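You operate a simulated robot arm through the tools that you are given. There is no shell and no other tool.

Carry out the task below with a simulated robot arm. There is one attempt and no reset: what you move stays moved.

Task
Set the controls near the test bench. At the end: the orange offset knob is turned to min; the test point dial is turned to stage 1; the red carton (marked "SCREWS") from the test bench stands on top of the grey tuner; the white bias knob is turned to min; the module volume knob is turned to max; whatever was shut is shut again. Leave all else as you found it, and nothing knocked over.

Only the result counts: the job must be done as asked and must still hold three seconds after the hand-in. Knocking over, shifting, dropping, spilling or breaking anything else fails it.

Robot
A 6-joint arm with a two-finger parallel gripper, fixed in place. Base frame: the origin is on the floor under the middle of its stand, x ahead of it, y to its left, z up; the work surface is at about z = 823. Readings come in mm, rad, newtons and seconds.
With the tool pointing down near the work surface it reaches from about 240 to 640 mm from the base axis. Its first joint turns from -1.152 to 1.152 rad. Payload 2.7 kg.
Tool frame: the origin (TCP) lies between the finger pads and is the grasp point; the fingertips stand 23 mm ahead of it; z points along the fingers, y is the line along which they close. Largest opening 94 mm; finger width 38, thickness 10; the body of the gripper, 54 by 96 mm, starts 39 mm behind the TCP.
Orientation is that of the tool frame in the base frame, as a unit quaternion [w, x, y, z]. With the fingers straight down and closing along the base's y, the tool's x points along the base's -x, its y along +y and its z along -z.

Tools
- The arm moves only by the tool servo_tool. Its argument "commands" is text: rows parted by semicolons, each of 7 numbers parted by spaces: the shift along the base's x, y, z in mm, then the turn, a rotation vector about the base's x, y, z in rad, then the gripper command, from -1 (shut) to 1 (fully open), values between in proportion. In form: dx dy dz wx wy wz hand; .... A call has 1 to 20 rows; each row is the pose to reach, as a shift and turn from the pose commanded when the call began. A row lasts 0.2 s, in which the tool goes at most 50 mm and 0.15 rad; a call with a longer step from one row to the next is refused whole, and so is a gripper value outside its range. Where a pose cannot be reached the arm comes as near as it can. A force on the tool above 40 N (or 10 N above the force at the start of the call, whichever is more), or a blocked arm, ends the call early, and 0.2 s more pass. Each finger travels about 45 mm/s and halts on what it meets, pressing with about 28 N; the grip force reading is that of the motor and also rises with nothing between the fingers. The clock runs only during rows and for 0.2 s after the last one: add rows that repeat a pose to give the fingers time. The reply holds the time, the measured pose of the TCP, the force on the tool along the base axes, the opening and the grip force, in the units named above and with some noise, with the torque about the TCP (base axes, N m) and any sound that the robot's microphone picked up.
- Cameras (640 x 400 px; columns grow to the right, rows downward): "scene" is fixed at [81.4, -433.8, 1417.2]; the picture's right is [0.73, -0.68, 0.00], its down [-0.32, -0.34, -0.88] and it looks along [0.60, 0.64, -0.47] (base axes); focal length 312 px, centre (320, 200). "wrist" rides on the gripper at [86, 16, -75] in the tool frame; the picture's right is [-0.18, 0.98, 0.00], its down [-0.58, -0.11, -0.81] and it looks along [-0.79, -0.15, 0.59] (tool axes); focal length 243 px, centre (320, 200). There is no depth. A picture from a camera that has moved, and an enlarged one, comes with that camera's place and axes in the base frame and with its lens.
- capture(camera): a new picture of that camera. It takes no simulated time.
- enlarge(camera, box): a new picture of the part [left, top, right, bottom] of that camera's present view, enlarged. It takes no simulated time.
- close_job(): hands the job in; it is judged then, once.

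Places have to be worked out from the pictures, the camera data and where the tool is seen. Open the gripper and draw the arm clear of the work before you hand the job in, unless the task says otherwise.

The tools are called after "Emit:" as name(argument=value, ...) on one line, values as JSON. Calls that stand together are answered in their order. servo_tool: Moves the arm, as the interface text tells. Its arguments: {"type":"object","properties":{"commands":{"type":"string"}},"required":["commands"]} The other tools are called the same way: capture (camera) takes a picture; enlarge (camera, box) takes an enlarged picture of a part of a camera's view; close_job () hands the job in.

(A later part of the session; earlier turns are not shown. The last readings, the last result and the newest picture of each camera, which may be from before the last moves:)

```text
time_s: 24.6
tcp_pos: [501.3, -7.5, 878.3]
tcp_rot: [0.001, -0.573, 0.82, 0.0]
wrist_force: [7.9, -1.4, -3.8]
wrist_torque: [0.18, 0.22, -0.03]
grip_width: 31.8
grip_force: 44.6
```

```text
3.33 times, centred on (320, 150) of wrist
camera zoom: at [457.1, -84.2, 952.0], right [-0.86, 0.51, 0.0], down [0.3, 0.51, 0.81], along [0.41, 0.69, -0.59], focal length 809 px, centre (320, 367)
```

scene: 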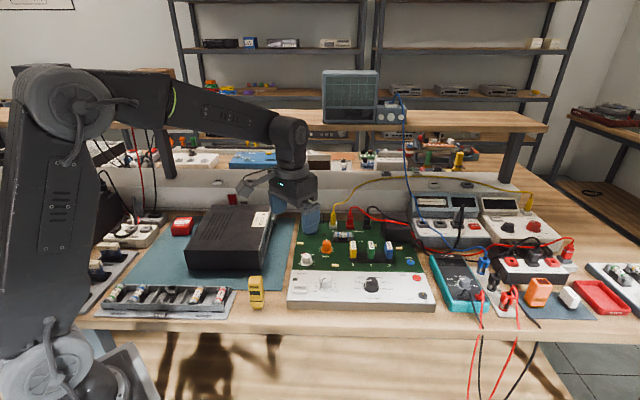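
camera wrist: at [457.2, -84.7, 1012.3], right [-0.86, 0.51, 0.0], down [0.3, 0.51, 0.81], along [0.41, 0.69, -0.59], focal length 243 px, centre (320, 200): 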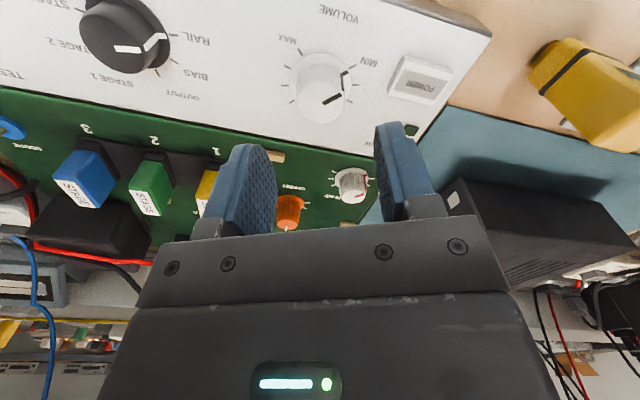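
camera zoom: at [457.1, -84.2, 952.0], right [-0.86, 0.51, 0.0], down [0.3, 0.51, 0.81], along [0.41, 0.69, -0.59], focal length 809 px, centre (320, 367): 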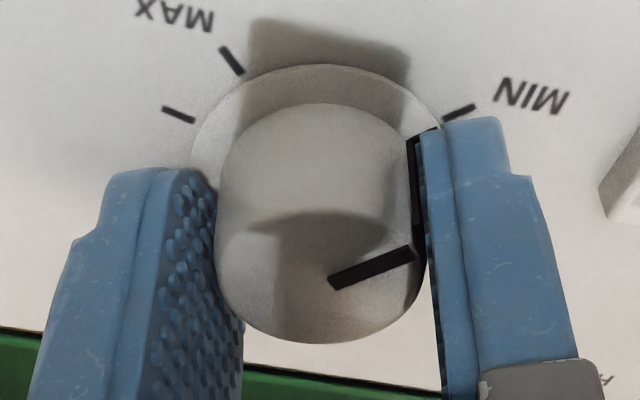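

Well centred (8 N). I trim 0.4 mm and turn clockwise by 2.4 rad.

Emit:
servo_tool(commands="0.4 -0.2 0 0 0 -0.12 -1; 0.4 -0.2 0 0 0 -0.24 -1; 0.4 -0.2 0 0 0 -0.36 -1; 0.4 -0.2 0 0 0 -0.48 -1; 0.4 -0.2 0 0 0 -0.6 -1; 0.4 -0.2 0 0 0 -0.72 -1; 0.4 -0.2 0 0 0 -0.84 -1; 0.4 -0.2 0 0 0 -0.96 -1; 0.4 -0.2 0 0 0 -1.08 -1; 0.4 -0.2 0 0 0 -1.2 -1; 0.4 -0.2 0 0 0 -1.32 -1; 0.4 -0.2 0 0 0 -1.44 -1; 0.4 -0.2 0 0 0 -1.56 -1; 0.4 -0.2 0 0 0 -1.68 -1; 0.4 -0.2 0 0 0 -1.8 -1; 0.4 -0.2 0 0 0 -1.92 -1; 0.4 -0.2 0 0 0 -2.04 -1; 0.4 -0.2 0 0 0 -2.16 -1; 0.4 -0.2 0 0 0 -2.28 -1; 0.4 -0.2 0 0 0 -2.4 -1")

Emit:
capture(camera="wrist")

```text
time_s: 28.8
tcp_pos: [502.7, -6.7, 879.4]
tcp_rot: [0.0, 0.557, 0.83, -0.001]
wrist_force: [-14.6, 9.9, 12.5]
wrist_torque: [0.53, 0.57, 0.01]
grip_width: 32.0
grip_force: 45.2
```

```text
taken
camera wrist: at [484.4, 77.9, 952.0], right [0.98, 0.2, 0.0], down [0.12, -0.58, 0.81], along [0.16, -0.79, -0.59], focal length 243 px, centre (320, 200)
```

wrist: 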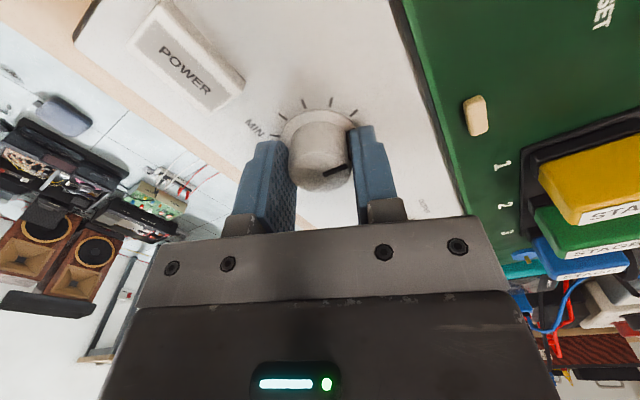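

Turned smoothly through 2.4 rad. I release, lift and spin the hand back for a second grip.

Emit:
servo_tool(commands="0 0 0 0 0 0 -0.3; 0 0 0 0 0 0 0.1; 0 0 0 0 0 0 0.17; 0 0 20 0 0 0 0.17; 0 0 35 0 0 0 0.17; 0 0 35 0 0 0 0.17")

Emit:
servo_tool(commands="0 0 0 0 0 0.13 0.17; 0 0 0 0 0 0.26 0.17; 0 0 0 0 0 0.39 0.17; 0 0 0 0 0 0.52 0.17; 0 0 0 0 0 0.65 0.17; 0 0 0 0 0 0.78 0.17; 0 0 0 0 0 0.91 0.17; 0 0 0 0 0 1.04 0.17; 0 0 0 0 0 1.17 0.17; 0 0 0 0 0 1.3 0.17; 0 0 0 0 0 1.43 0.17; 0 0 0 0 0 1.56 0.17; 0 0 0 0 0 1.69 0.17; 0 0 0 0 0 1.82 0.17; 0 0 0 0 0 1.95 0.17; 0 0 0 0 0 2.08 0.17; 0 0 0 0 0 2.21 0.17; 0 0 0 0 0 2.34 0.17; 0 0 0 0 0 2.4 0.17; 0 0 0 0 0 2.4 0.17")

Emit:
enlarge(camera="wrist", box=[230, 50, 410, 210])

```text
time_s: 30.2
tcp_pos: [503.1, -8.2, 913.0]
tcp_rot: [0.001, 0.556, 0.831, 0.0]
wrist_force: [-0.1, 0.1, 0.1]
wrist_torque: [0.0, 0.01, -0.02]
grip_width: 54.9
grip_force: 0.1
```

```text
time_s: 34.4
tcp_pos: [503.8, -7.8, 914.1]
tcp_rot: [0.001, -0.574, 0.819, 0.001]
wrist_force: [0.2, 0.1, 0.5]
wrist_torque: [-0.01, 0.0, -0.02]
grip_width: 55.1
grip_force: 0.1
```

```text
2.50 times, centred on (320, 130) of wrist
camera zoom: at [458.1, -84.4, 986.9], right [-0.86, 0.51, 0.0], down [0.3, 0.51, 0.81], along [0.41, 0.69, -0.59], focal length 606 px, centre (320, 375)
```

zoom: 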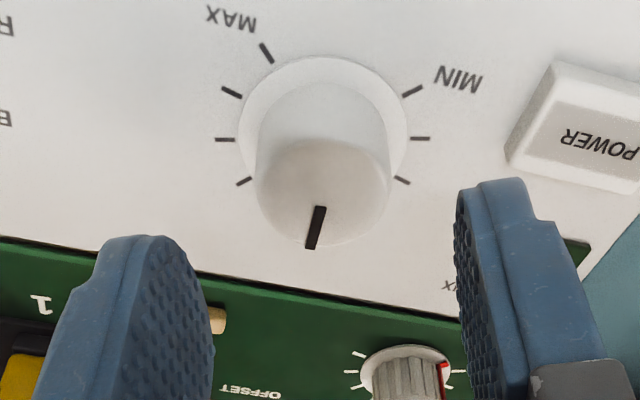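

The pointer now points near mid-scale. I grip again and turn another 2.4 rad clockwise.

Emit:
servo_tool(commands="0 0 -20 0 0 0 0.17; 0 0 -35 0 0 0 0.17; 0 0 -35 0 0 0 0.17; 0 0 -35 0 0 0 -0.2; 0 0 -35 0 0 0 -1; 0 0 -35 0 0 0 -1; 0 0 -35 0 0 0 -1; 0 0 -35 0 0 0 -1")

Emit:
servo_tool(commands="0 0 0 0 0 -0.12 -1; 0 0 0 0 0 -0.24 -1; 0 0 0 0 0 -0.36 -1; 0 0 0 0 0 -0.48 -1; 0 0 0 0 0 -0.6 -1; 0 0 0 0 0 -0.72 -1; 0 0 0 0 0 -0.84 -1; 0 0 0 0 0 -0.96 -1; 0 0 0 0 0 -1.08 -1; 0 0 0 0 0 -1.2 -1; 0 0 0 0 0 -1.32 -1; 0 0 0 0 0 -1.44 -1; 0 0 0 0 0 -1.56 -1; 0 0 0 0 0 -1.68 -1; 0 0 0 0 0 -1.8 -1; 0 0 0 0 0 -1.92 -1; 0 0 0 0 0 -2.04 -1; 0 0 0 0 0 -2.16 -1; 0 0 0 0 0 -2.28 -1; 0 0 0 0 0 -2.4 -1")

Emit:
enlarge(camera="wrist", box=[230, 70, 410, 210])

```text
time_s: 36.2
tcp_pos: [502.5, -6.4, 879.6]
tcp_rot: [-0.001, -0.573, 0.82, 0.001]
wrist_force: [-7.5, 3.7, -0.7]
wrist_torque: [-0.08, -0.37, -0.02]
grip_width: 31.5
grip_force: 45.2
```

```text
time_s: 40.4
tcp_pos: [502.4, -8.0, 877.6]
tcp_rot: [0.0, 0.557, 0.831, -0.001]
wrist_force: [-11.1, 2.5, -9.5]
wrist_torque: [0.88, -0.13, 0.42]
grip_width: 32.0
grip_force: 44.7
```

```text
2.86 times, centred on (320, 140) of wrist
camera zoom: at [484.4, 77.7, 951.5], right [0.98, 0.2, 0.0], down [0.12, -0.58, 0.81], along [0.16, -0.79, -0.59], focal length 693 px, centre (320, 371)
```

zoom: 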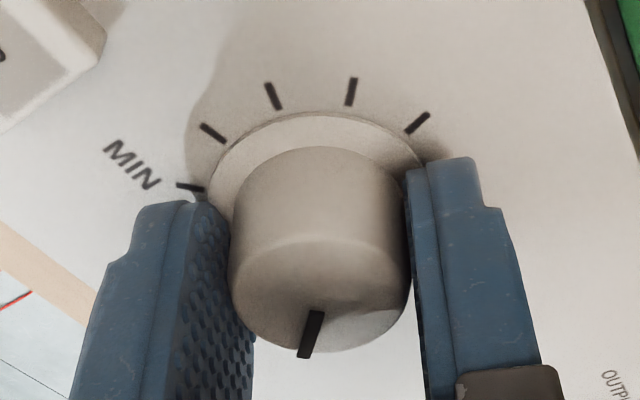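

Torque rose to +0.42 N·m, so the volume knob has met its stop right at the MAX end. I press slightly further to be sure, then release, lift and look.

Emit:
servo_tool(commands="0 0 0 0 0 -0.06 -1; 0 0 0 0 0 -0.12 -1; 0 0 0 0 0 -0.12 -1; 0 0 0 0 0 -0.08 -0.3; 0 0 0 0 0 -0.08 0.1; 0 0 0 0 0 -0.08 0.17; 0 0 20 0 0 -0.08 0.17; 0 0 40 0 0 -0.08 0.17; 0 0 60 0 0 -0.08 0.17; 0 0 60 0 0 -0.08 0.17")

Emit:
enlarge(camera="scene", box=[290, 245, 370, 295])

Emit:
enlarge(camera="wrist", box=[260, 30, 380, 130])

```text
time_s: 42.6
tcp_pos: [502.2, -7.8, 939.6]
tcp_rot: [0.001, 0.59, 0.808, 0.0]
wrist_force: [-0.1, -0.4, 0.1]
wrist_torque: [-0.04, -0.02, 0.01]
grip_width: 55.0
grip_force: 0.0
```

```text
8.00 times, centred on (330, 270) of scene
camera zoom: at [81.4, -433.8, 1417.2], right [0.73, -0.68, 0.0], down [-0.32, -0.34, -0.88], along [0.6, 0.64, -0.47], focal length 2494 px, centre (240, -360)
```

zoom: 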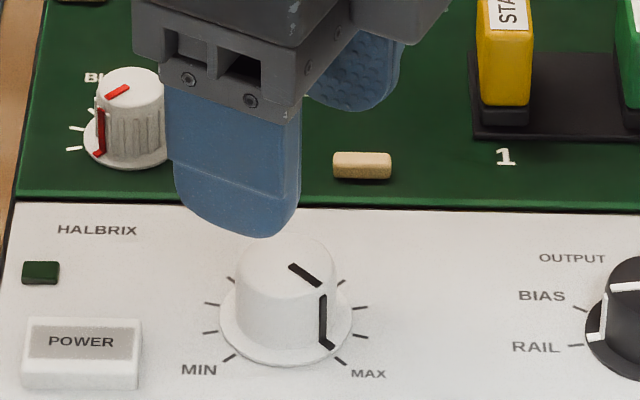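

```text
4.00 times, centred on (320, 80) of wrist
camera zoom: at [491.4, 78.6, 1012.0], right [0.99, 0.13, 0.0], down [0.07, -0.59, 0.81], along [0.1, -0.8, -0.59], focal length 970 px, centre (320, 680)
```

zoom: 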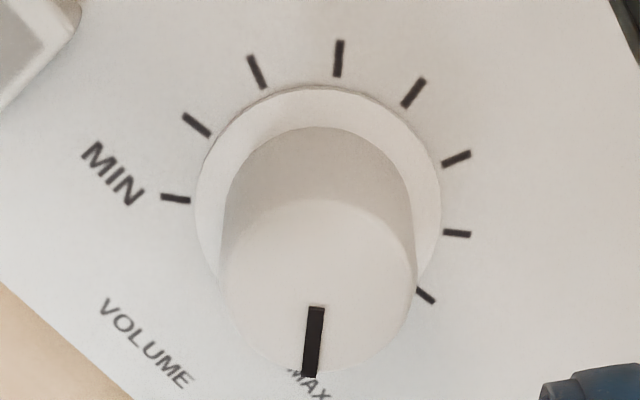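

Volume sits exactly at MAX. Next I carry the hand to above the test point dial at ≈(579.7,-91.5), rotating back so I can turn it 120° clockwise in one grip.

Emit:
servo_tool(commands="0 0 10 0 0 0.13 0.17; 0 0 10 0 0 0.26 0.17; 8 -8 10 0 0 0.39 0.17; 16 -17 10 0 0 0.52 0.17; 24 -26 10 0 0 0.65 0.17; 32 -34 10 0 0 0.78 0.17; 40 -43 10 0 0 0.91 0.17; 48 -52 10 0 0 1.04 0.17; 56 -60 10 0 0 1.17 0.17; 64 -69 10 0 0 1.3 0.17; 72 -78 10 0 0 1.43 0.17; 78 -84.2 10 0 0 1.56 0.17; 78 -84.2 8 0 0 1.69 0.17; 78 -84.2 5 0 0 1.82 0.17; 78 -84.2 0 0 0 1.95 0.17; 78 -84.2 0 0 0 2.08 0.17; 78 -84.2 0 0 0 2.21 0.17; 78 -84.2 0 0 0 2.31 0.17; 78 -84.2 0 0 0 2.31 0.17")

Emit:
capture(camera="wrist")

Emit:
enlarge(camera="wrist", box=[270, 30, 370, 130])

```text
time_s: 46.6
tcp_pos: [580.3, -91.2, 938.1]
tcp_rot: [0.001, -0.502, 0.865, 0.0]
wrist_force: [0.6, 0.0, -0.1]
wrist_torque: [0.0, -0.01, -0.03]
grip_width: 55.1
grip_force: 0.1
```

```text
taken
camera wrist: at [523.6, -160.3, 1011.8], right [-0.76, 0.65, 0.0], down [0.38, 0.45, 0.81], along [0.52, 0.62, -0.59], focal length 243 px, centre (320, 200)
```

wrist: 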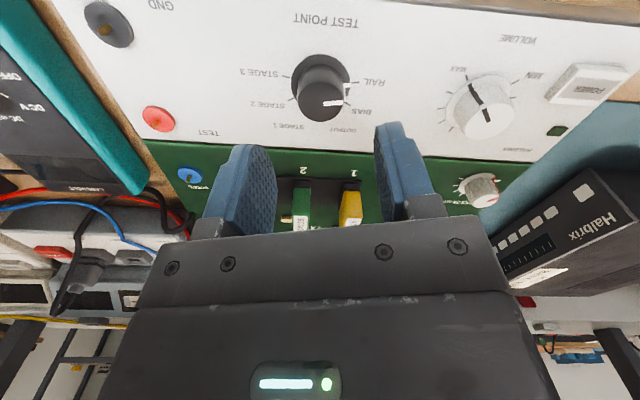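

```text
4.00 times, centred on (320, 80) of wrist
camera zoom: at [523.6, -160.3, 1011.8], right [-0.76, 0.65, 0.0], down [0.38, 0.45, 0.81], along [0.52, 0.62, -0.59], focal length 970 px, centre (320, 680)
```

zoom: 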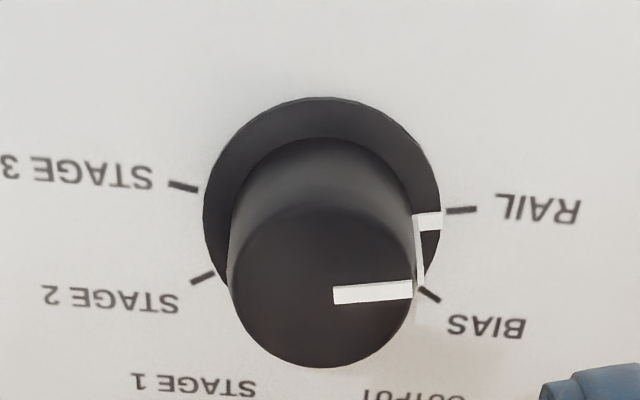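

The dial is centred within about 1 mm and points to RAIL. I trim, descend and grip it.

Emit:
servo_tool(commands="0.6 0.6 -20 0 0 0 0.17; 0.6 0.6 -40 0 0 0 0.17; 0.6 0.6 -60 0 0 0 0.17; 0.6 0.6 -60 0 0 0 0.17; 0.6 0.6 -60 0 0 0 -0.2; 0.6 0.6 -60 0 0 0 -1; 0.6 0.6 -60 0 0 0 -1; 0.6 0.6 -60 0 0 0 -1; 0.6 0.6 -60 0 0 0 -1")

Emit:
enlarge(camera="wrist", box=[230, 70, 410, 210])

```text
time_s: 48.6
tcp_pos: [580.1, -91.3, 878.6]
tcp_rot: [-0.001, -0.501, 0.865, 0.0]
wrist_force: [-5.3, 2.7, -0.9]
wrist_torque: [0.12, -0.03, -0.02]
grip_width: 30.6
grip_force: 45.2
```

```text
2.86 times, centred on (320, 140) of wrist
camera zoom: at [523.8, -159.4, 951.2], right [-0.76, 0.65, 0.0], down [0.38, 0.45, 0.81], along [0.52, 0.61, -0.59], focal length 693 px, centre (320, 371)
```

zoom: 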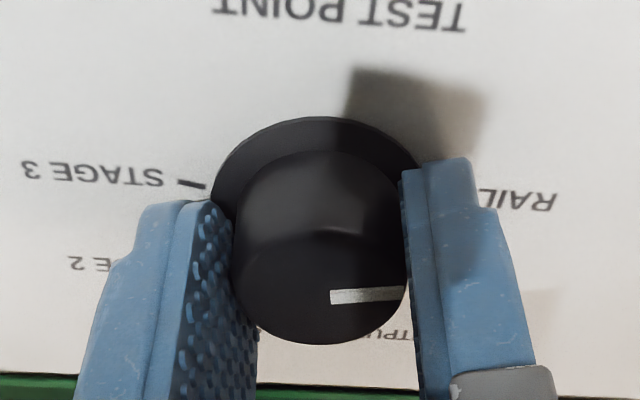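

Gripped cleanly. I turn it clockwise by about 120° and then check where the pointer lies.

Emit:
servo_tool(commands="0 0 0 0 0 -0.12 -1; 0 0 0 0 0 -0.24 -1; 0 0 0 0 0 -0.36 -1; 0 0 0 0 0 -0.48 -1; 0 0 0 0 0 -0.6 -1; 0 0 0 0 0 -0.72 -1; 0 0 0 0 0 -0.84 -1; 0 0 0 0 0 -0.96 -1; 0 0 0 0 0 -1.08 -1; 0 0 0 0 0 -1.2 -1; 0 0 0 0 0 -1.32 -1; 0 0 0 0 0 -1.44 -1; 0 0 0 0 0 -1.56 -1; 0 0 0 0 0 -1.68 -1; 0 0 0 0 0 -1.8 -1; 0 0 0 0 0 -1.92 -1; 0 0 0 0 0 -2.04 -1; 0 0 0 0 0 -2.09 -1; 0 0 0 0 0 -2.09 -1")

Emit:
capture(camera="wrist")

Emit:
enlarge(camera="wrist", box=[230, 70, 410, 210])

Emit:
enlarge(camera="scene", box=[350, 260, 400, 295])

```text
time_s: 52.6
tcp_pos: [579.9, -91.6, 878.4]
tcp_rot: [0.0, 0.498, 0.867, 0.0]
wrist_force: [-5.2, -7.6, -13.9]
wrist_torque: [0.52, 0.17, -0.02]
grip_width: 30.2
grip_force: 45.3
```

```text
taken
camera wrist: at [551.1, -9.9, 951.2], right [0.94, 0.34, 0.0], down [0.2, -0.56, 0.81], along [0.27, -0.76, -0.59], focal length 243 px, centre (320, 200)
```

wrist: 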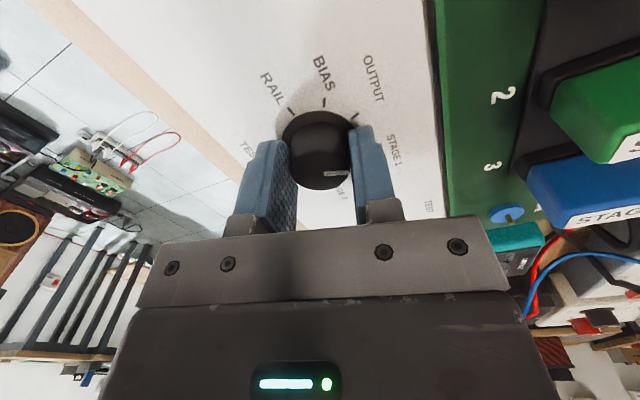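

```text
2.86 times, centred on (320, 140) of wrist
camera zoom: at [551.1, -9.9, 951.2], right [0.94, 0.34, 0.0], down [0.2, -0.56, 0.81], along [0.27, -0.76, -0.59], focal length 693 px, centre (320, 371)
```

zoom: 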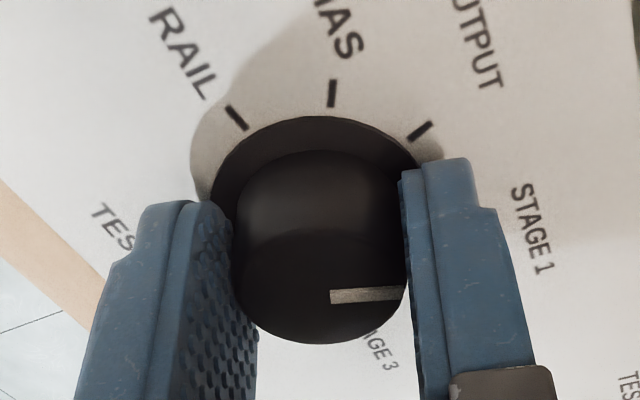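

```text
11.43 times, centred on (375, 278) of scene
camera zoom: at [81.5, -434.0, 1417.1], right [0.73, -0.68, 0.0], down [-0.32, -0.34, -0.88], along [0.6, 0.64, -0.47], focal length 3563 px, centre (-309, -686)
```

zoom: 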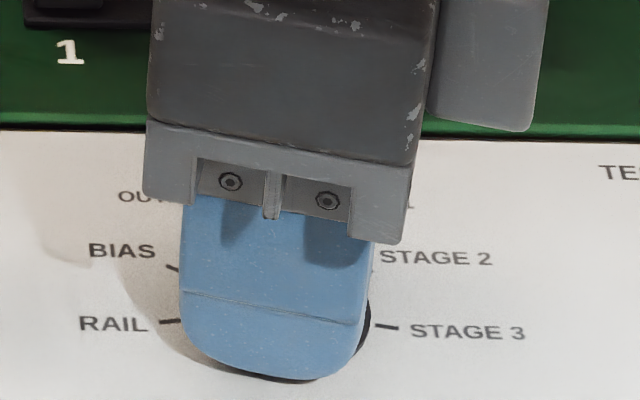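

The pointer moved with the hand through 120°. I release, lift and verify against the STAGE 1 mark.

Emit:
servo_tool(commands="0 0 0 0 0 0 -0.3; 0 0 0 0 0 0 0.1; 0 0 0 0 0 0 0.17; 0 0 20 0 0 0 0.17; 0 0 40 0 0 0 0.17; 0 0 60 0 0 0 0.17; 0 0 60 0 0 0 0.17")

Emit:
enlarge(camera="wrist", box=[270, 30, 370, 130])

Emit:
enlarge(camera="scene", box=[350, 260, 400, 295])

```text
time_s: 54.2
tcp_pos: [580.8, -90.3, 938.4]
tcp_rot: [0.001, 0.497, 0.868, -0.001]
wrist_force: [-0.5, 0.2, 0.2]
wrist_torque: [-0.03, -0.01, -0.01]
grip_width: 54.8
grip_force: 0.0
```

```text
4.00 times, centred on (320, 80) of wrist
camera zoom: at [550.5, -9.2, 1012.3], right [0.94, 0.34, 0.0], down [0.2, -0.56, 0.81], along [0.27, -0.76, -0.59], focal length 970 px, centre (320, 680)
```

zoom: 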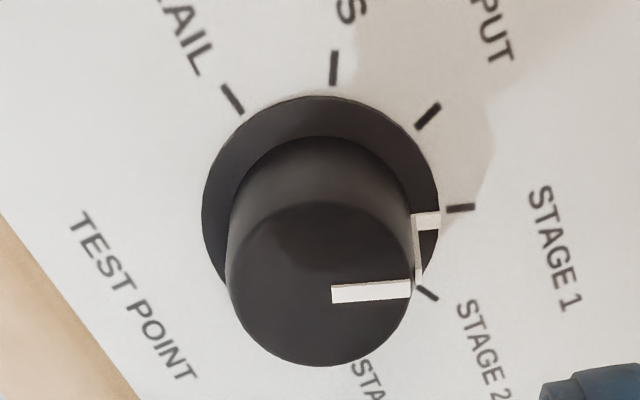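

```text
11.43 times, centred on (375, 278) of scene
camera zoom: at [81.4, -433.8, 1417.2], right [0.73, -0.68, 0.0], down [-0.32, -0.34, -0.88], along [0.6, 0.64, -0.47], focal length 3563 px, centre (-309, -686)
```

zoom: 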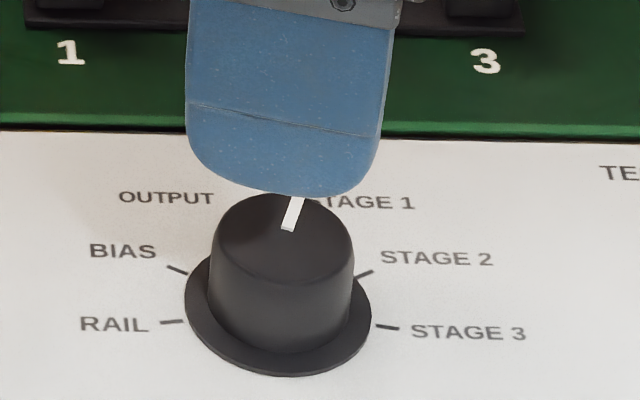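

STAGE 1 is set. Now to the offset knob at ≈(604,95.7): I raise slightly, traverse over the board and narrow the hand to about 40 mm because of the fuse holder nearby.

Emit:
servo_tool(commands="0 0 20 0 0 0 0.1; 3 25 22 0 0 -0.02 0; 6 55 22 0 0 -0.03 -0.15; 10 90 22 0 0 -0.04 -0.15; 14 125 22 0 0 -0.06 -0.15; 19 160 22 0 0 -0.06 -0.15; 23.7 186.6 10 0 0 -0.06 -0.15; 23.7 186.6 0 0 0 -0.06 -0.15; 23.7 186.6 0 0 0 -0.06 -0.15")

Emit:
capture(camera="wrist")

Emit:
enlarge(camera="wrist", box=[270, 30, 370, 130])

Emit:
capture(camera="scene")

```text
time_s: 56.2
tcp_pos: [605.6, 95.7, 937.9]
tcp_rot: [0.001, 0.523, 0.853, -0.001]
wrist_force: [0.5, -0.6, -0.2]
wrist_torque: [0.0, -0.01, -0.01]
grip_width: 40.0
grip_force: 0.0
```

```text
taken
camera wrist: at [580.0, 179.1, 1011.7], right [0.96, 0.28, 0.0], down [0.17, -0.57, 0.81], along [0.23, -0.77, -0.59], focal length 243 px, centre (320, 200)
```

wrist: 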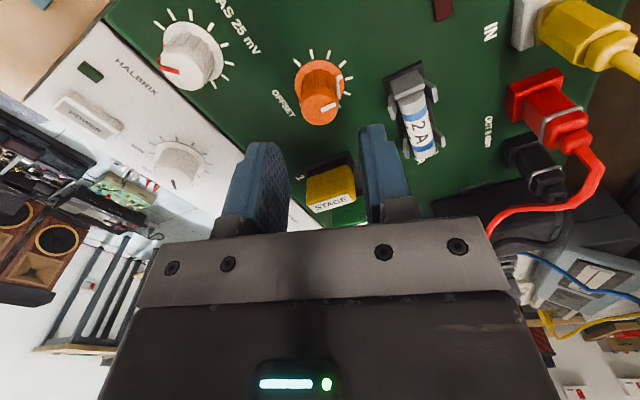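

```text
4.00 times, centred on (320, 80) of wrist
camera zoom: at [580.0, 179.1, 1011.7], right [0.96, 0.28, 0.0], down [0.17, -0.57, 0.81], along [0.23, -0.77, -0.59], focal length 970 px, centre (320, 680)
```

zoom: 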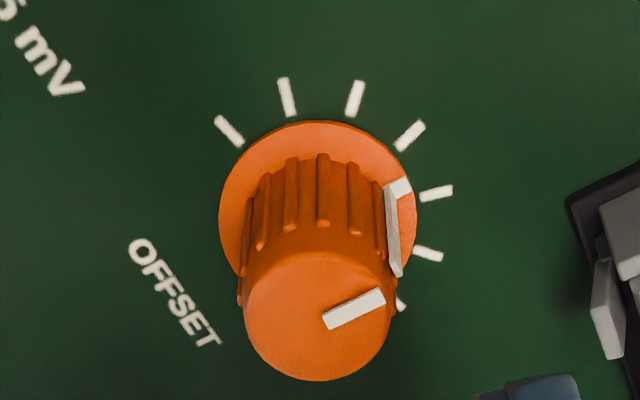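

```text
taken
```

scene: 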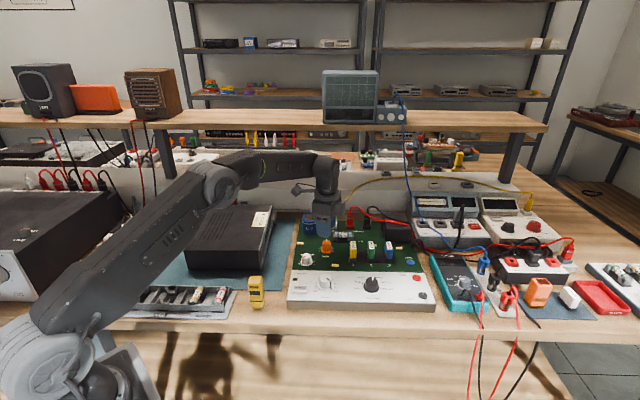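

The tick circle puts the offset knob within 0.5 mm of the tool axis, and the fuse holder is clear of the fingers. I descend and grip.

Emit:
servo_tool(commands="0.1 -0.3 -20 0 0 0 -0.15; 0.1 -0.3 -40 0 0 0 -0.15; 0.1 -0.3 -60 0 0 0 -0.15; 0.1 -0.3 -60 0 0 0 -0.15; 0.1 -0.3 -60 0 0 0 -0.5; 0.1 -0.3 -60 0 0 0 -1; 0.1 -0.3 -60 0 0 0 -1; 0.1 -0.3 -60 0 0 0 -1")

Emit:
enlarge(camera="wrist", box=[230, 70, 410, 210])

Emit:
enlarge(camera="scene", box=[280, 190, 400, 280])

```text
time_s: 58.0
tcp_pos: [604.6, 95.6, 878.5]
tcp_rot: [0.0, 0.523, 0.852, 0.0]
wrist_force: [-2.8, -0.7, -3.9]
wrist_torque: [-0.11, -0.65, 0.02]
grip_width: 23.8
grip_force: 45.3
```

```text
2.86 times, centred on (320, 140) of wrist
camera zoom: at [579.6, 179.0, 951.4], right [0.96, 0.28, 0.0], down [0.17, -0.57, 0.81], along [0.23, -0.77, -0.59], focal length 693 px, centre (320, 371)
```

zoom: 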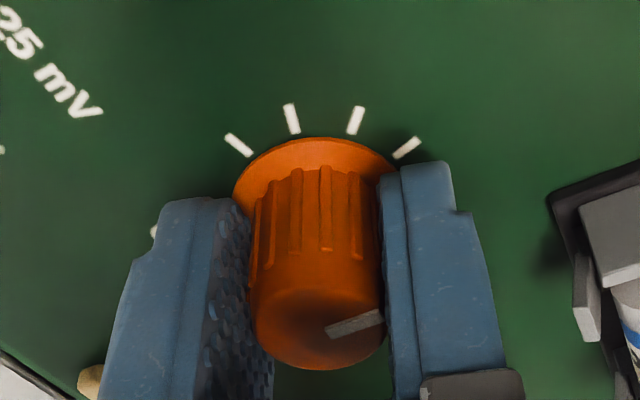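

```text
4.44 times, centred on (340, 235) of scene
camera zoom: at [81.3, -433.8, 1417.2], right [0.73, -0.68, 0.0], down [-0.32, -0.34, -0.88], along [0.6, 0.64, -0.47], focal length 1386 px, centre (231, 44)
```

zoom: 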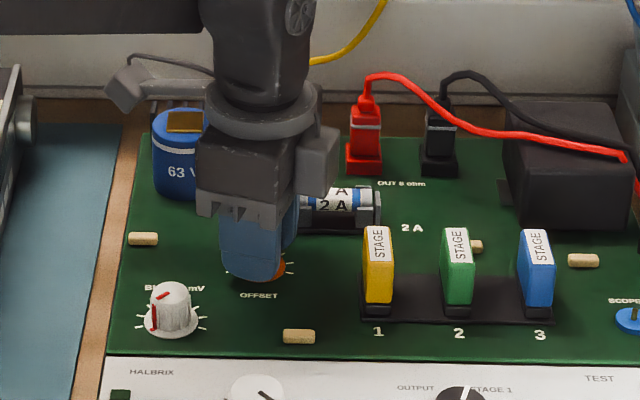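

Gripped with almost no side force. I turn counter-clockwise 2.4 rad toward the min stop.

Emit:
servo_tool(commands="0 0 0 0 0 0.12 -1; 0 0 0 0 0 0.24 -1; 0 0 0 0 0 0.36 -1; 0 0 0 0 0 0.48 -1; 0 0 0 0 0 0.6 -1; 0 0 0 0 0 0.72 -1; 0 0 0 0 0 0.84 -1; 0 0 0 0 0 0.96 -1; 0 0 0 0 0 1.08 -1; 0 0 0 0 0 1.2 -1; 0 0 0 0 0 1.32 -1; 0 0 0 0 0 1.44 -1; 0 0 0 0 0 1.56 -1; 0 0 0 0 0 1.68 -1; 0 0 0 0 0 1.8 -1; 0 0 0 0 0 1.92 -1; 0 0 0 0 0 2.04 -1; 0 0 0 0 0 2.16 -1; 0 0 0 0 0 2.28 -1; 0 0 0 0 0 2.38 -1")

Emit:
enlarge(camera="wrist", box=[230, 70, 410, 210])

```text
time_s: 62.2
tcp_pos: [604.0, 96.2, 878.3]
tcp_rot: [0.0, -0.598, 0.802, 0.001]
wrist_force: [-14.6, -2.4, -8.6]
wrist_torque: [-0.81, -0.28, -0.12]
grip_width: 23.8
grip_force: 44.9
```

```text
2.86 times, centred on (320, 140) of wrist
camera zoom: at [564.6, 15.6, 951.5], right [-0.89, 0.46, 0.0], down [0.27, 0.53, 0.81], along [0.37, 0.72, -0.59], focal length 693 px, centre (320, 371)
```

zoom: 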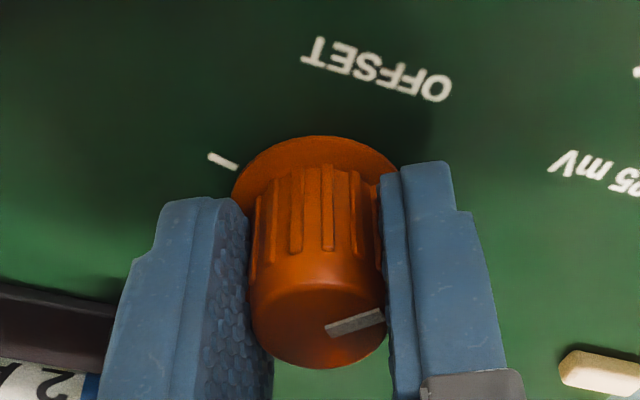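

The pointer has reached about 135° counter-clockwise with torque starting to rise. I press slightly further to seat it on the stop.

Emit:
servo_tool(commands="0 0 0 0 0 0.06 -1; 0 0 0 0 0 0.12 -1; 0 0 0 0 0 0.18 -1; 0 0 0 0 0 0.18 -1")

Emit:
enlarge(camera="wrist", box=[230, 70, 410, 210])

```text
time_s: 63.2
tcp_pos: [605.4, 97.0, 877.8]
tcp_rot: [0.002, -0.667, 0.745, 0.002]
wrist_force: [-8.7, 6.7, -10.5]
wrist_torque: [0.69, -0.05, -0.58]
grip_width: 23.8
grip_force: 44.7
```

```text
2.86 times, centred on (320, 140) of wrist
camera zoom: at [579.2, 11.1, 951.5], right [-0.96, 0.29, 0.0], down [0.17, 0.56, 0.81], along [0.23, 0.77, -0.59], focal length 693 px, centre (320, 371)
```

zoom: 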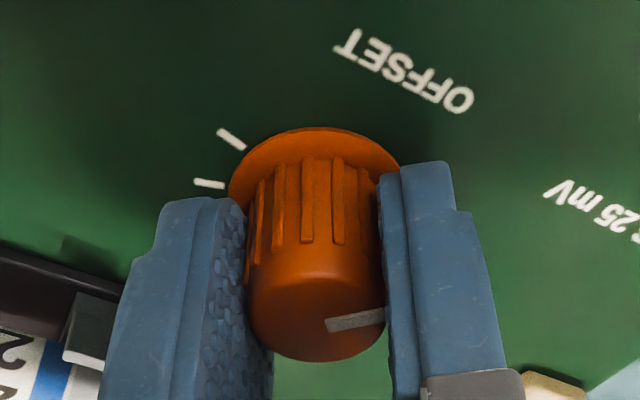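

Torque −0.58 N·m: the offset knob is on its min stop. I relax the twist, release, and lift high, then check all four knobs.

Emit:
servo_tool(commands="0 0 0 0 0 -0.03 -0.4; 0 0 0 0 0 -0.03 -0.1; 0 0 0 0 0 -0.03 0; 0 0 20 0 0 -0.03 0; 0 0 50 0 0 -0.03 0; 0 0 90 0 0 -0.03 0; -20 0 130 0 0 -0.1 0; -45 0 160 0 0 -0.2 0; -45 0 160 0 0 -0.2 0")

Emit:
enlarge(camera="scene", box=[280, 225, 400, 300])

Emit:
capture(camera="wrist")

```text
time_s: 65.2
tcp_pos: [559.7, 95.6, 1038.8]
tcp_rot: [0.001, -0.588, 0.809, 0.001]
wrist_force: [0.3, -0.1, 0.6]
wrist_torque: [0.01, 0.01, -0.04]
grip_width: 46.9
grip_force: 0.0
```

```text
5.33 times, centred on (340, 262) of scene
camera zoom: at [81.3, -433.8, 1417.2], right [0.73, -0.68, 0.0], down [-0.32, -0.34, -0.88], along [0.6, 0.64, -0.47], focal length 1663 px, centre (213, -133)
```

zoom: 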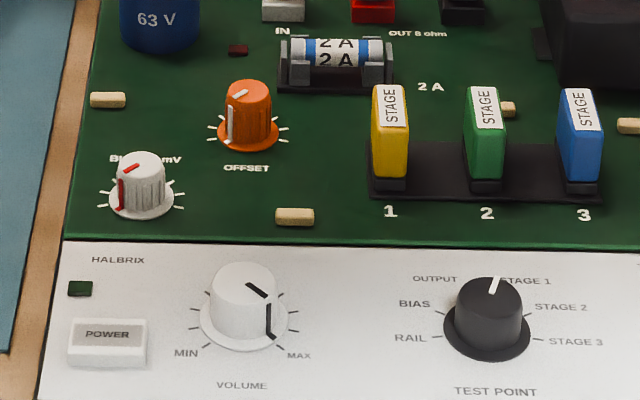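

```text
taken
camera wrist: at [517.1, 16.7, 1112.3], right [-0.88, 0.48, 0.0], down [0.28, 0.52, 0.81], along [0.38, 0.71, -0.59], focal length 243 px, centre (320, 200)
```

wrist: 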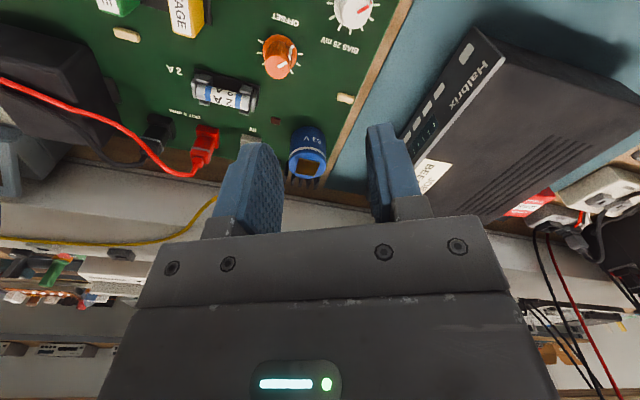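

All four controls read correctly: offset and bias at min, volume at MAX, test point at STAGE 1. The carton works out as about 55×70×30 mm at ≈(352,538), long side nearly radial, and the tuner top at z≈890; I swing over toward the carton, high, with the hand open.

Emit:
servo_tool(commands="-19 38 0 0 0 -0.03 0.2; -38 76 0 0 0 -0.06 0.4; -57 114 0 0 0 -0.09 0.6; -76 152 0 0 0 -0.12 0.8; -95 190 0 0 0 -0.15 0.8; -114 228 0 0 0 -0.18 0.8; -133 266 -5 0 0 -0.21 0.8; -152 304 -15 0 0 -0.24 0.8; -171 342 -25 0 0 -0.27 0.8; -190 380 -35 0 0 -0.3 0.8; -209 415 -45 0 0 -0.335 0.8; -214 425 -59 0 0 -0.335 0.8; -214 425 -59 0 0 -0.335 0.8")

Emit:
capture(camera="wrist")

Emit:
capture(camera="scene")

```text
time_s: 68.0
tcp_pos: [346.6, 520.5, 980.0]
tcp_rot: [0.001, -0.446, 0.895, 0.001]
wrist_force: [0.5, 0.3, 0.0]
wrist_torque: [-0.01, -0.02, 0.02]
grip_width: 84.8
grip_force: 0.1
```

```text
taken
camera wrist: at [281.2, 459.6, 1052.7], right [-0.67, 0.74, 0.0], down [0.44, 0.4, 0.81], along [0.6, 0.54, -0.59], focal length 243 px, centre (320, 200)
```

wrist: 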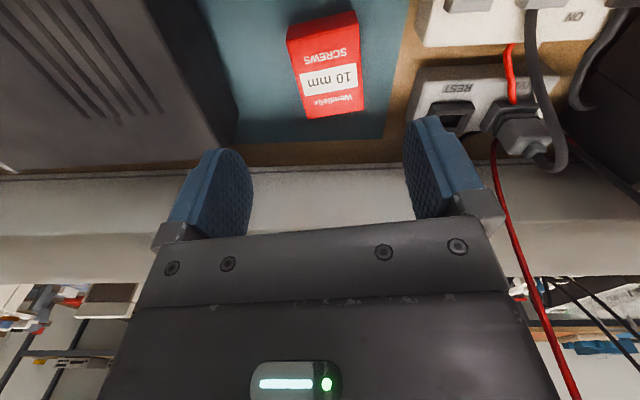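

```text
taken
```

scene: 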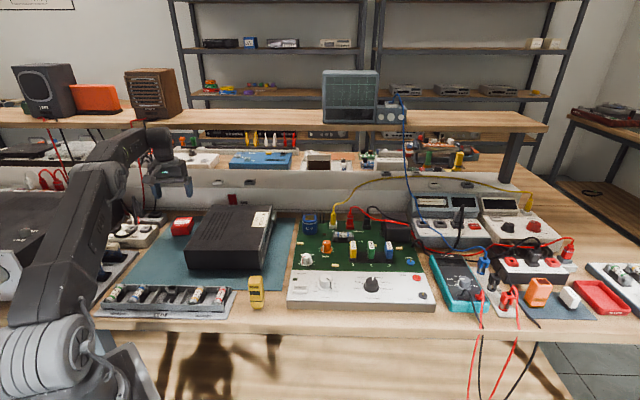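

The carton is directly ahead between the fingers. I enlarge to measure its corners and the neighbouring socket box.

Emit:
enlarge(camera="wrist", box=[240, 0, 420, 140])

Emit:
enlarge(camera="scene", box=[90, 180, 250, 280])

```text
2.86 times, centred on (330, 70) of wrist
camera zoom: at [281.2, 459.6, 1052.7], right [-0.67, 0.74, 0.0], down [0.44, 0.4, 0.81], along [0.6, 0.54, -0.59], focal length 693 px, centre (291, 571)
```

zoom: 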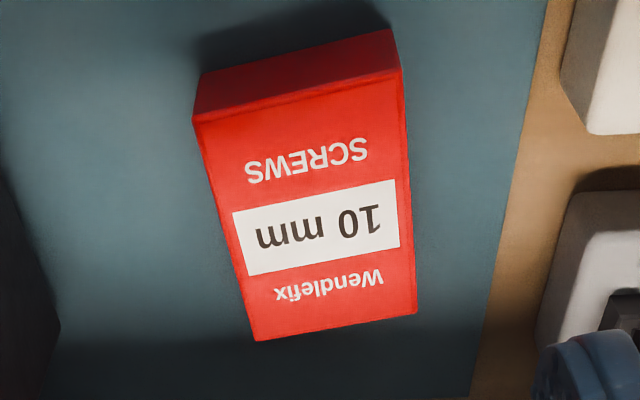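

```text
4.00 times, centred on (170, 230) of scene
camera zoom: at [81.4, -433.8, 1417.2], right [0.73, -0.68, 0.0], down [-0.32, -0.34, -0.88], along [0.6, 0.64, -0.47], focal length 1247 px, centre (920, 80)
```

zoom: 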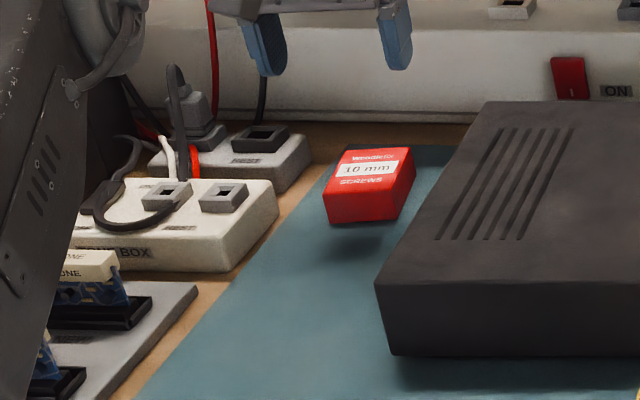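

The carton's long axis is aligned with my hand (yaw ≈0.93); it needs about a 5 mm sideways shift. I position so the pads take its near half (radius ≈628 mm), descend part-way and recheck.

Emit:
servo_tool(commands="-1.5 5.7 0 0 0 0.01 0.8; -1.5 5.7 -25 0 0 0.01 0.8; -1.5 5.7 -50 0 0 0.01 0.8; -1.5 5.7 -75 0 0 0.01 0.8; -1.5 5.7 -85 0 0 0.01 0.8; -1.5 5.7 -85 0 0 0.01 0.8")

Emit:
capture(camera="wrist")

Emit:
enlarge(camera="scene", box=[120, 180, 250, 260])

```text
time_s: 69.4
tcp_pos: [344.4, 526.1, 895.0]
tcp_rot: [0.001, -0.451, 0.892, 0.0]
wrist_force: [-0.6, 0.4, 0.5]
wrist_torque: [0.03, -0.02, -0.01]
grip_width: 84.7
grip_force: 0.1
```

```text
taken
camera wrist: at [280.3, 464.7, 967.6], right [-0.68, 0.73, 0.0], down [0.43, 0.4, 0.81], along [0.59, 0.55, -0.59], focal length 243 px, centre (320, 200)
```

wrist: 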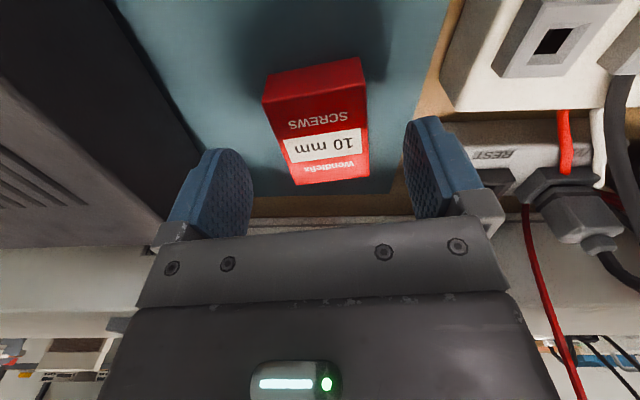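

```text
4.92 times, centred on (185, 220) of scene
camera zoom: at [81.4, -433.8, 1417.2], right [0.73, -0.68, 0.0], down [-0.32, -0.34, -0.88], along [0.6, 0.64, -0.47], focal length 1535 px, centre (985, 102)
```

zoom: 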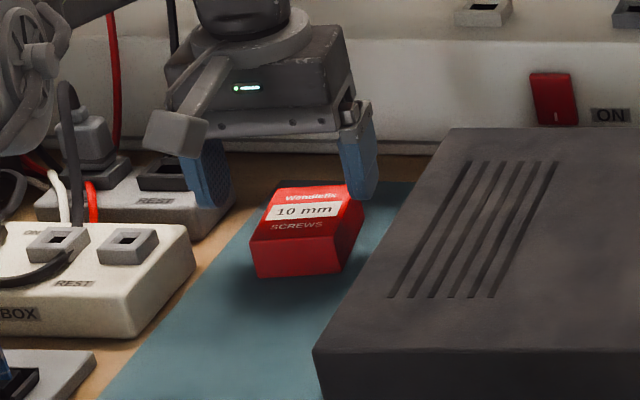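

Sideways alignment is within 0.5 mm. The socket strip is close on one side, so I narrow to 70 mm before descending to z≈855, then close on the carton.

Emit:
servo_tool(commands="0 0 0 0 0 0 0.6; 0 0 0 0 0 0 0.49; 0 0 -15 0 0 0 0.49; 0 0 -30 0 0 0 0.49; 0 0 -40 0 0 0 0.49; 0 0 -40 0 0 0 0.49")

Emit:
capture(camera="wrist")

Emit:
enlarge(camera="scene", box=[120, 180, 250, 260])

```text
time_s: 70.8
tcp_pos: [344.5, 525.6, 856.4]
tcp_rot: [0.001, -0.451, 0.893, 0.001]
wrist_force: [-0.1, -0.4, 0.6]
wrist_torque: [0.0, 0.04, 0.0]
grip_width: 70.2
grip_force: 0.1
```

```text
taken
camera wrist: at [280.1, 464.6, 927.8], right [-0.68, 0.73, 0.0], down [0.43, 0.4, 0.81], along [0.59, 0.55, -0.59], focal length 243 px, centre (320, 200)
```

wrist: 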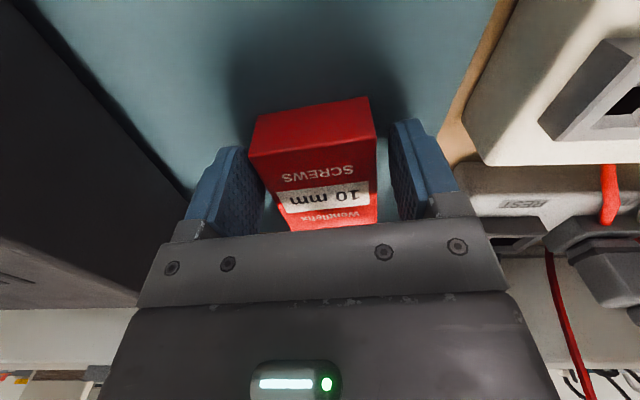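

```text
4.92 times, centred on (185, 220) of scene
camera zoom: at [81.4, -433.8, 1417.2], right [0.73, -0.68, 0.0], down [-0.32, -0.34, -0.88], along [0.6, 0.64, -0.47], focal length 1535 px, centre (985, 102)
```

zoom: 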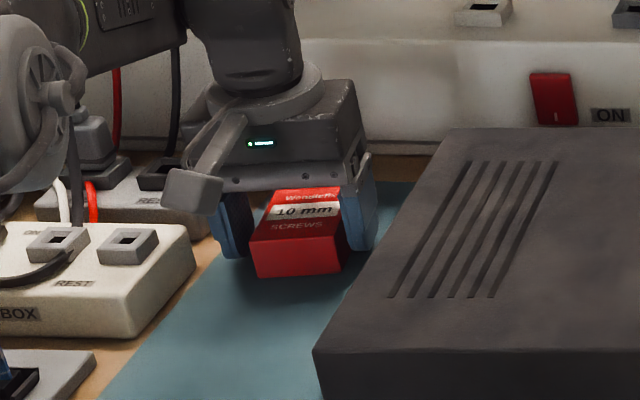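

The fingers straddle the carton with clear space both sides. I close on it.

Emit:
servo_tool(commands="0 0 0 0 0 0 0.3; 0 0 0 0 0 0 0; 0 0 0 0 0 0 -0.3; 0 0 0 0 0 0 -0.3; 0 0 0 0 0 0 -0.3")

Emit:
capture(camera="wrist")

```text
time_s: 72.0
tcp_pos: [345.0, 525.0, 854.7]
tcp_rot: [0.001, -0.451, 0.893, 0.001]
wrist_force: [0.9, 0.4, -0.3]
wrist_torque: [-0.07, 0.0, 0.05]
grip_width: 54.9
grip_force: 27.8
```

```text
taken
camera wrist: at [280.1, 464.5, 927.9], right [-0.68, 0.73, 0.0], down [0.43, 0.4, 0.81], along [0.59, 0.55, -0.59], focal length 243 px, centre (320, 200)
```

wrist: 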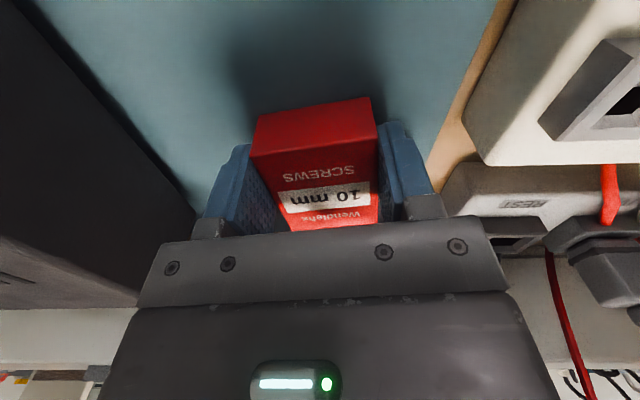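

Held at 54.9 mm with no side load. I lift gently straight up and check that it comes along.

Emit:
servo_tool(commands="0 0 0 0 0 0 -0.7; 0 0 5 0 0 0 -0.7; 0 0 15 0 0 0 -0.7; 0 0 30 0 0 0 -0.7; 0 0 45 0 0 0 -0.7; 0 0 60 0 0 0 -0.7; 0 0 60 0 0 0 -0.7")

Emit:
capture(camera="wrist")

Emit:
enlarge(camera="scene", box=[120, 180, 280, 280])

```text
time_s: 73.6
tcp_pos: [343.7, 526.3, 915.7]
tcp_rot: [0.001, -0.452, 0.892, 0.0]
wrist_force: [0.1, -0.4, -1.3]
wrist_torque: [-0.01, -0.01, -0.02]
grip_width: 54.9
grip_force: 27.7
```

```text
taken
camera wrist: at [280.4, 464.5, 987.9], right [-0.68, 0.73, 0.0], down [0.43, 0.4, 0.81], along [0.59, 0.55, -0.59], focal length 243 px, centre (320, 200)
```

wrist: 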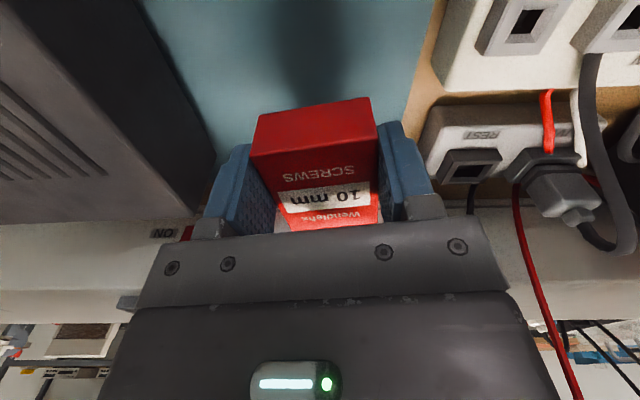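

```text
4.00 times, centred on (200, 230) of scene
camera zoom: at [81.4, -433.8, 1417.2], right [0.73, -0.68, 0.0], down [-0.32, -0.34, -0.88], along [0.6, 0.64, -0.47], focal length 1247 px, centre (800, 80)
```

zoom: 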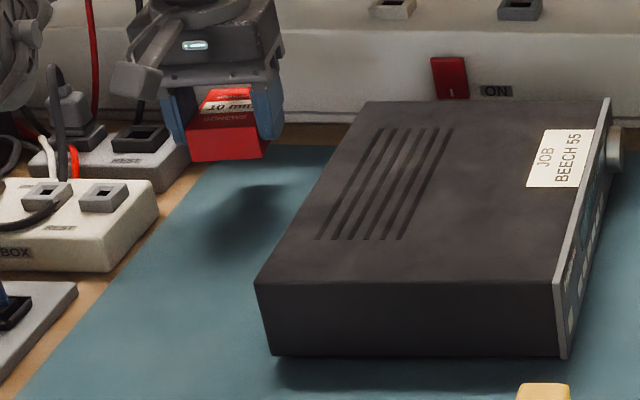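

The carton is up and level. I raise it well above the tuner top, then carry it slowly over the middle of the tuner at ≈(444,350).

Emit:
servo_tool(commands="0 0 20 0 0 0 -0.7; 0 0 40 0 0 0 -0.7; 0 0 60 0 0 0 -0.7; 10 -20 60 0 0 0 -0.7; 24 -47 60 0 0 0 -0.7; 38 -75 60 0 0 0 -0.7; 52 -102 60 0 0 0 -0.7; 66 -130 60 0 0 0 -0.7; 80 -157 60 0 0 0 -0.7; 90 -176 60 0 0 0 -0.7; 94.4 -185.1 60 0 0 0 -0.7; 94.4 -185.1 60 0 0 0 -0.7; 94.4 -185.1 60 0 0 0 -0.7")

Emit:
capture(camera="wrist")

Emit:
enlarge(camera="scene", box=[150, 160, 310, 280])

```text
time_s: 76.4
tcp_pos: [439.1, 340.6, 973.6]
tcp_rot: [0.001, -0.45, 0.893, 0.0]
wrist_force: [0.5, -0.5, -1.2]
wrist_torque: [-0.02, 0.04, 0.01]
grip_width: 54.8
grip_force: 27.8
```

```text
taken
camera wrist: at [375.0, 279.4, 1047.4], right [-0.68, 0.73, 0.0], down [0.43, 0.4, 0.81], along [0.59, 0.55, -0.59], focal length 243 px, centre (320, 200)
```

wrist: 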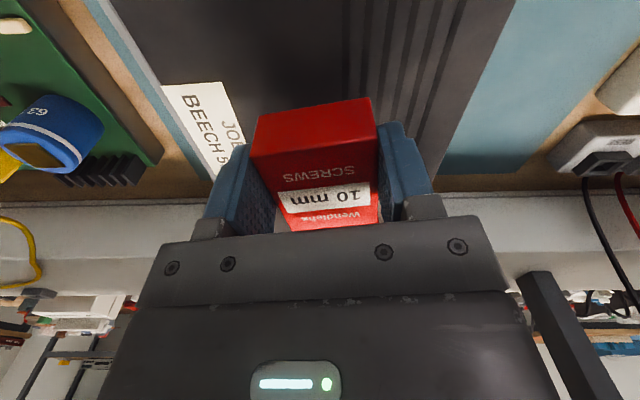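

```text
3.33 times, centred on (230, 220) of scene
camera zoom: at [81.4, -433.8, 1417.2], right [0.73, -0.68, 0.0], down [-0.32, -0.34, -0.88], along [0.6, 0.64, -0.47], focal length 1039 px, centre (620, 133)
```

zoom: 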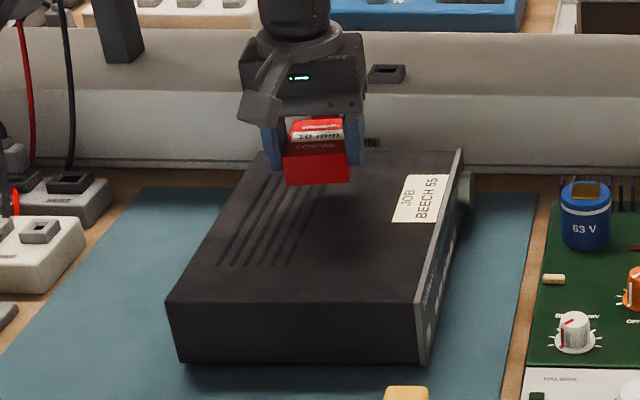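

Carton is above the tuner's middle. I lower quickly to about 6 mm above the expected surface and check.

Emit:
servo_tool(commands="0 0 -10 0 0 0 -0.7; 0 0 -20 0 0 0 -0.7; 0 0 -30 0 0 0 -0.7; 0 0 -40 0 0 0 -0.7; 0 0 -46 0 0 0 -0.7; 0 0 -49 0 0 0 -0.7; 0 0 -49 0 0 0 -0.7")

Emit:
enlarge(camera="scene", box=[190, 190, 270, 250])

```text
time_s: 78.0
tcp_pos: [438.4, 341.7, 926.9]
tcp_rot: [0.003, -0.451, 0.892, 0.001]
wrist_force: [-6.5, -4.5, 21.4]
wrist_torque: [-0.03, 0.15, 0.07]
grip_width: 55.1
grip_force: 27.7
```

```text
6.67 times, centred on (230, 220) of scene
camera zoom: at [80.9, -434.1, 1417.1], right [0.73, -0.68, 0.0], down [-0.32, -0.34, -0.88], along [0.6, 0.64, -0.47], focal length 2079 px, centre (920, 67)
```

zoom: 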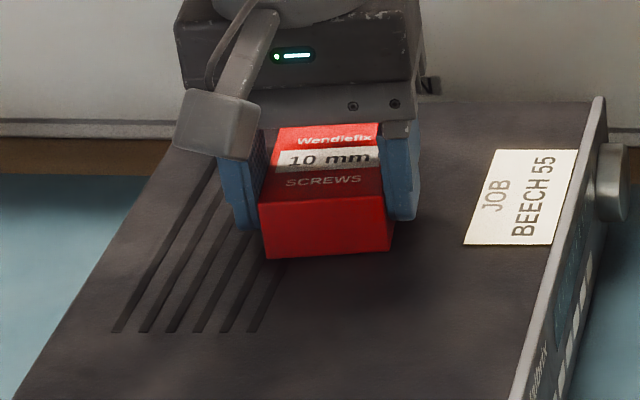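

Contact already: 21 N upward, so the surface is slightly higher than thought. I ease up by about 1.2 mm to unload before releasing.

Emit:
servo_tool(commands="0 0 0.6 0 0 0 -0.7; 0 0 1.2 0 0 0 -0.7; 0 0 1.2 0 0 0 -0.7")

Emit:
enlarge(camera="scene", box=[190, 190, 270, 250])

```text
time_s: 78.8
tcp_pos: [440.0, 342.2, 928.5]
tcp_rot: [0.003, -0.451, 0.893, 0.0]
wrist_force: [1.7, 3.6, 18.2]
wrist_torque: [0.32, -0.34, 0.04]
grip_width: 54.5
grip_force: 27.5
```

```text
6.67 times, centred on (230, 220) of scene
camera zoom: at [81.2, -433.9, 1417.2], right [0.73, -0.68, 0.0], down [-0.32, -0.34, -0.88], along [0.6, 0.64, -0.47], focal length 2079 px, centre (920, 67)
```

zoom: 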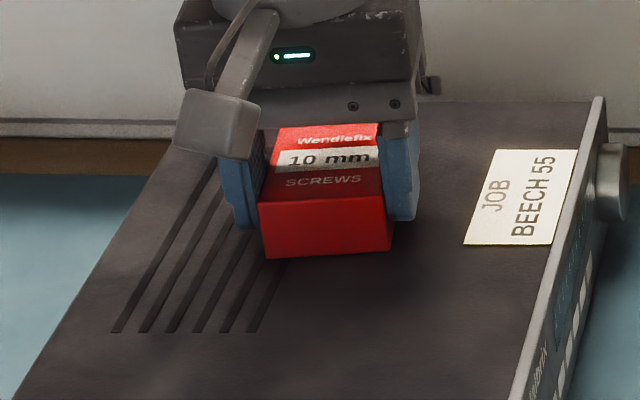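

Still 18 N of load. I ease up further in small steps until the load nearly vanishes.

Emit:
servo_tool(commands="0 0 0.7 0 0 0 -0.7; 0 0 1.4 0 0 0 -0.7; 0 0 1.4 0 0 0 -0.7")

```text
time_s: 79.6
tcp_pos: [437.4, 340.5, 928.5]
tcp_rot: [0.001, -0.451, 0.893, 0.002]
wrist_force: [2.5, 3.1, 9.9]
wrist_torque: [0.49, -0.45, 0.01]
grip_width: 54.7
grip_force: 28.1
```

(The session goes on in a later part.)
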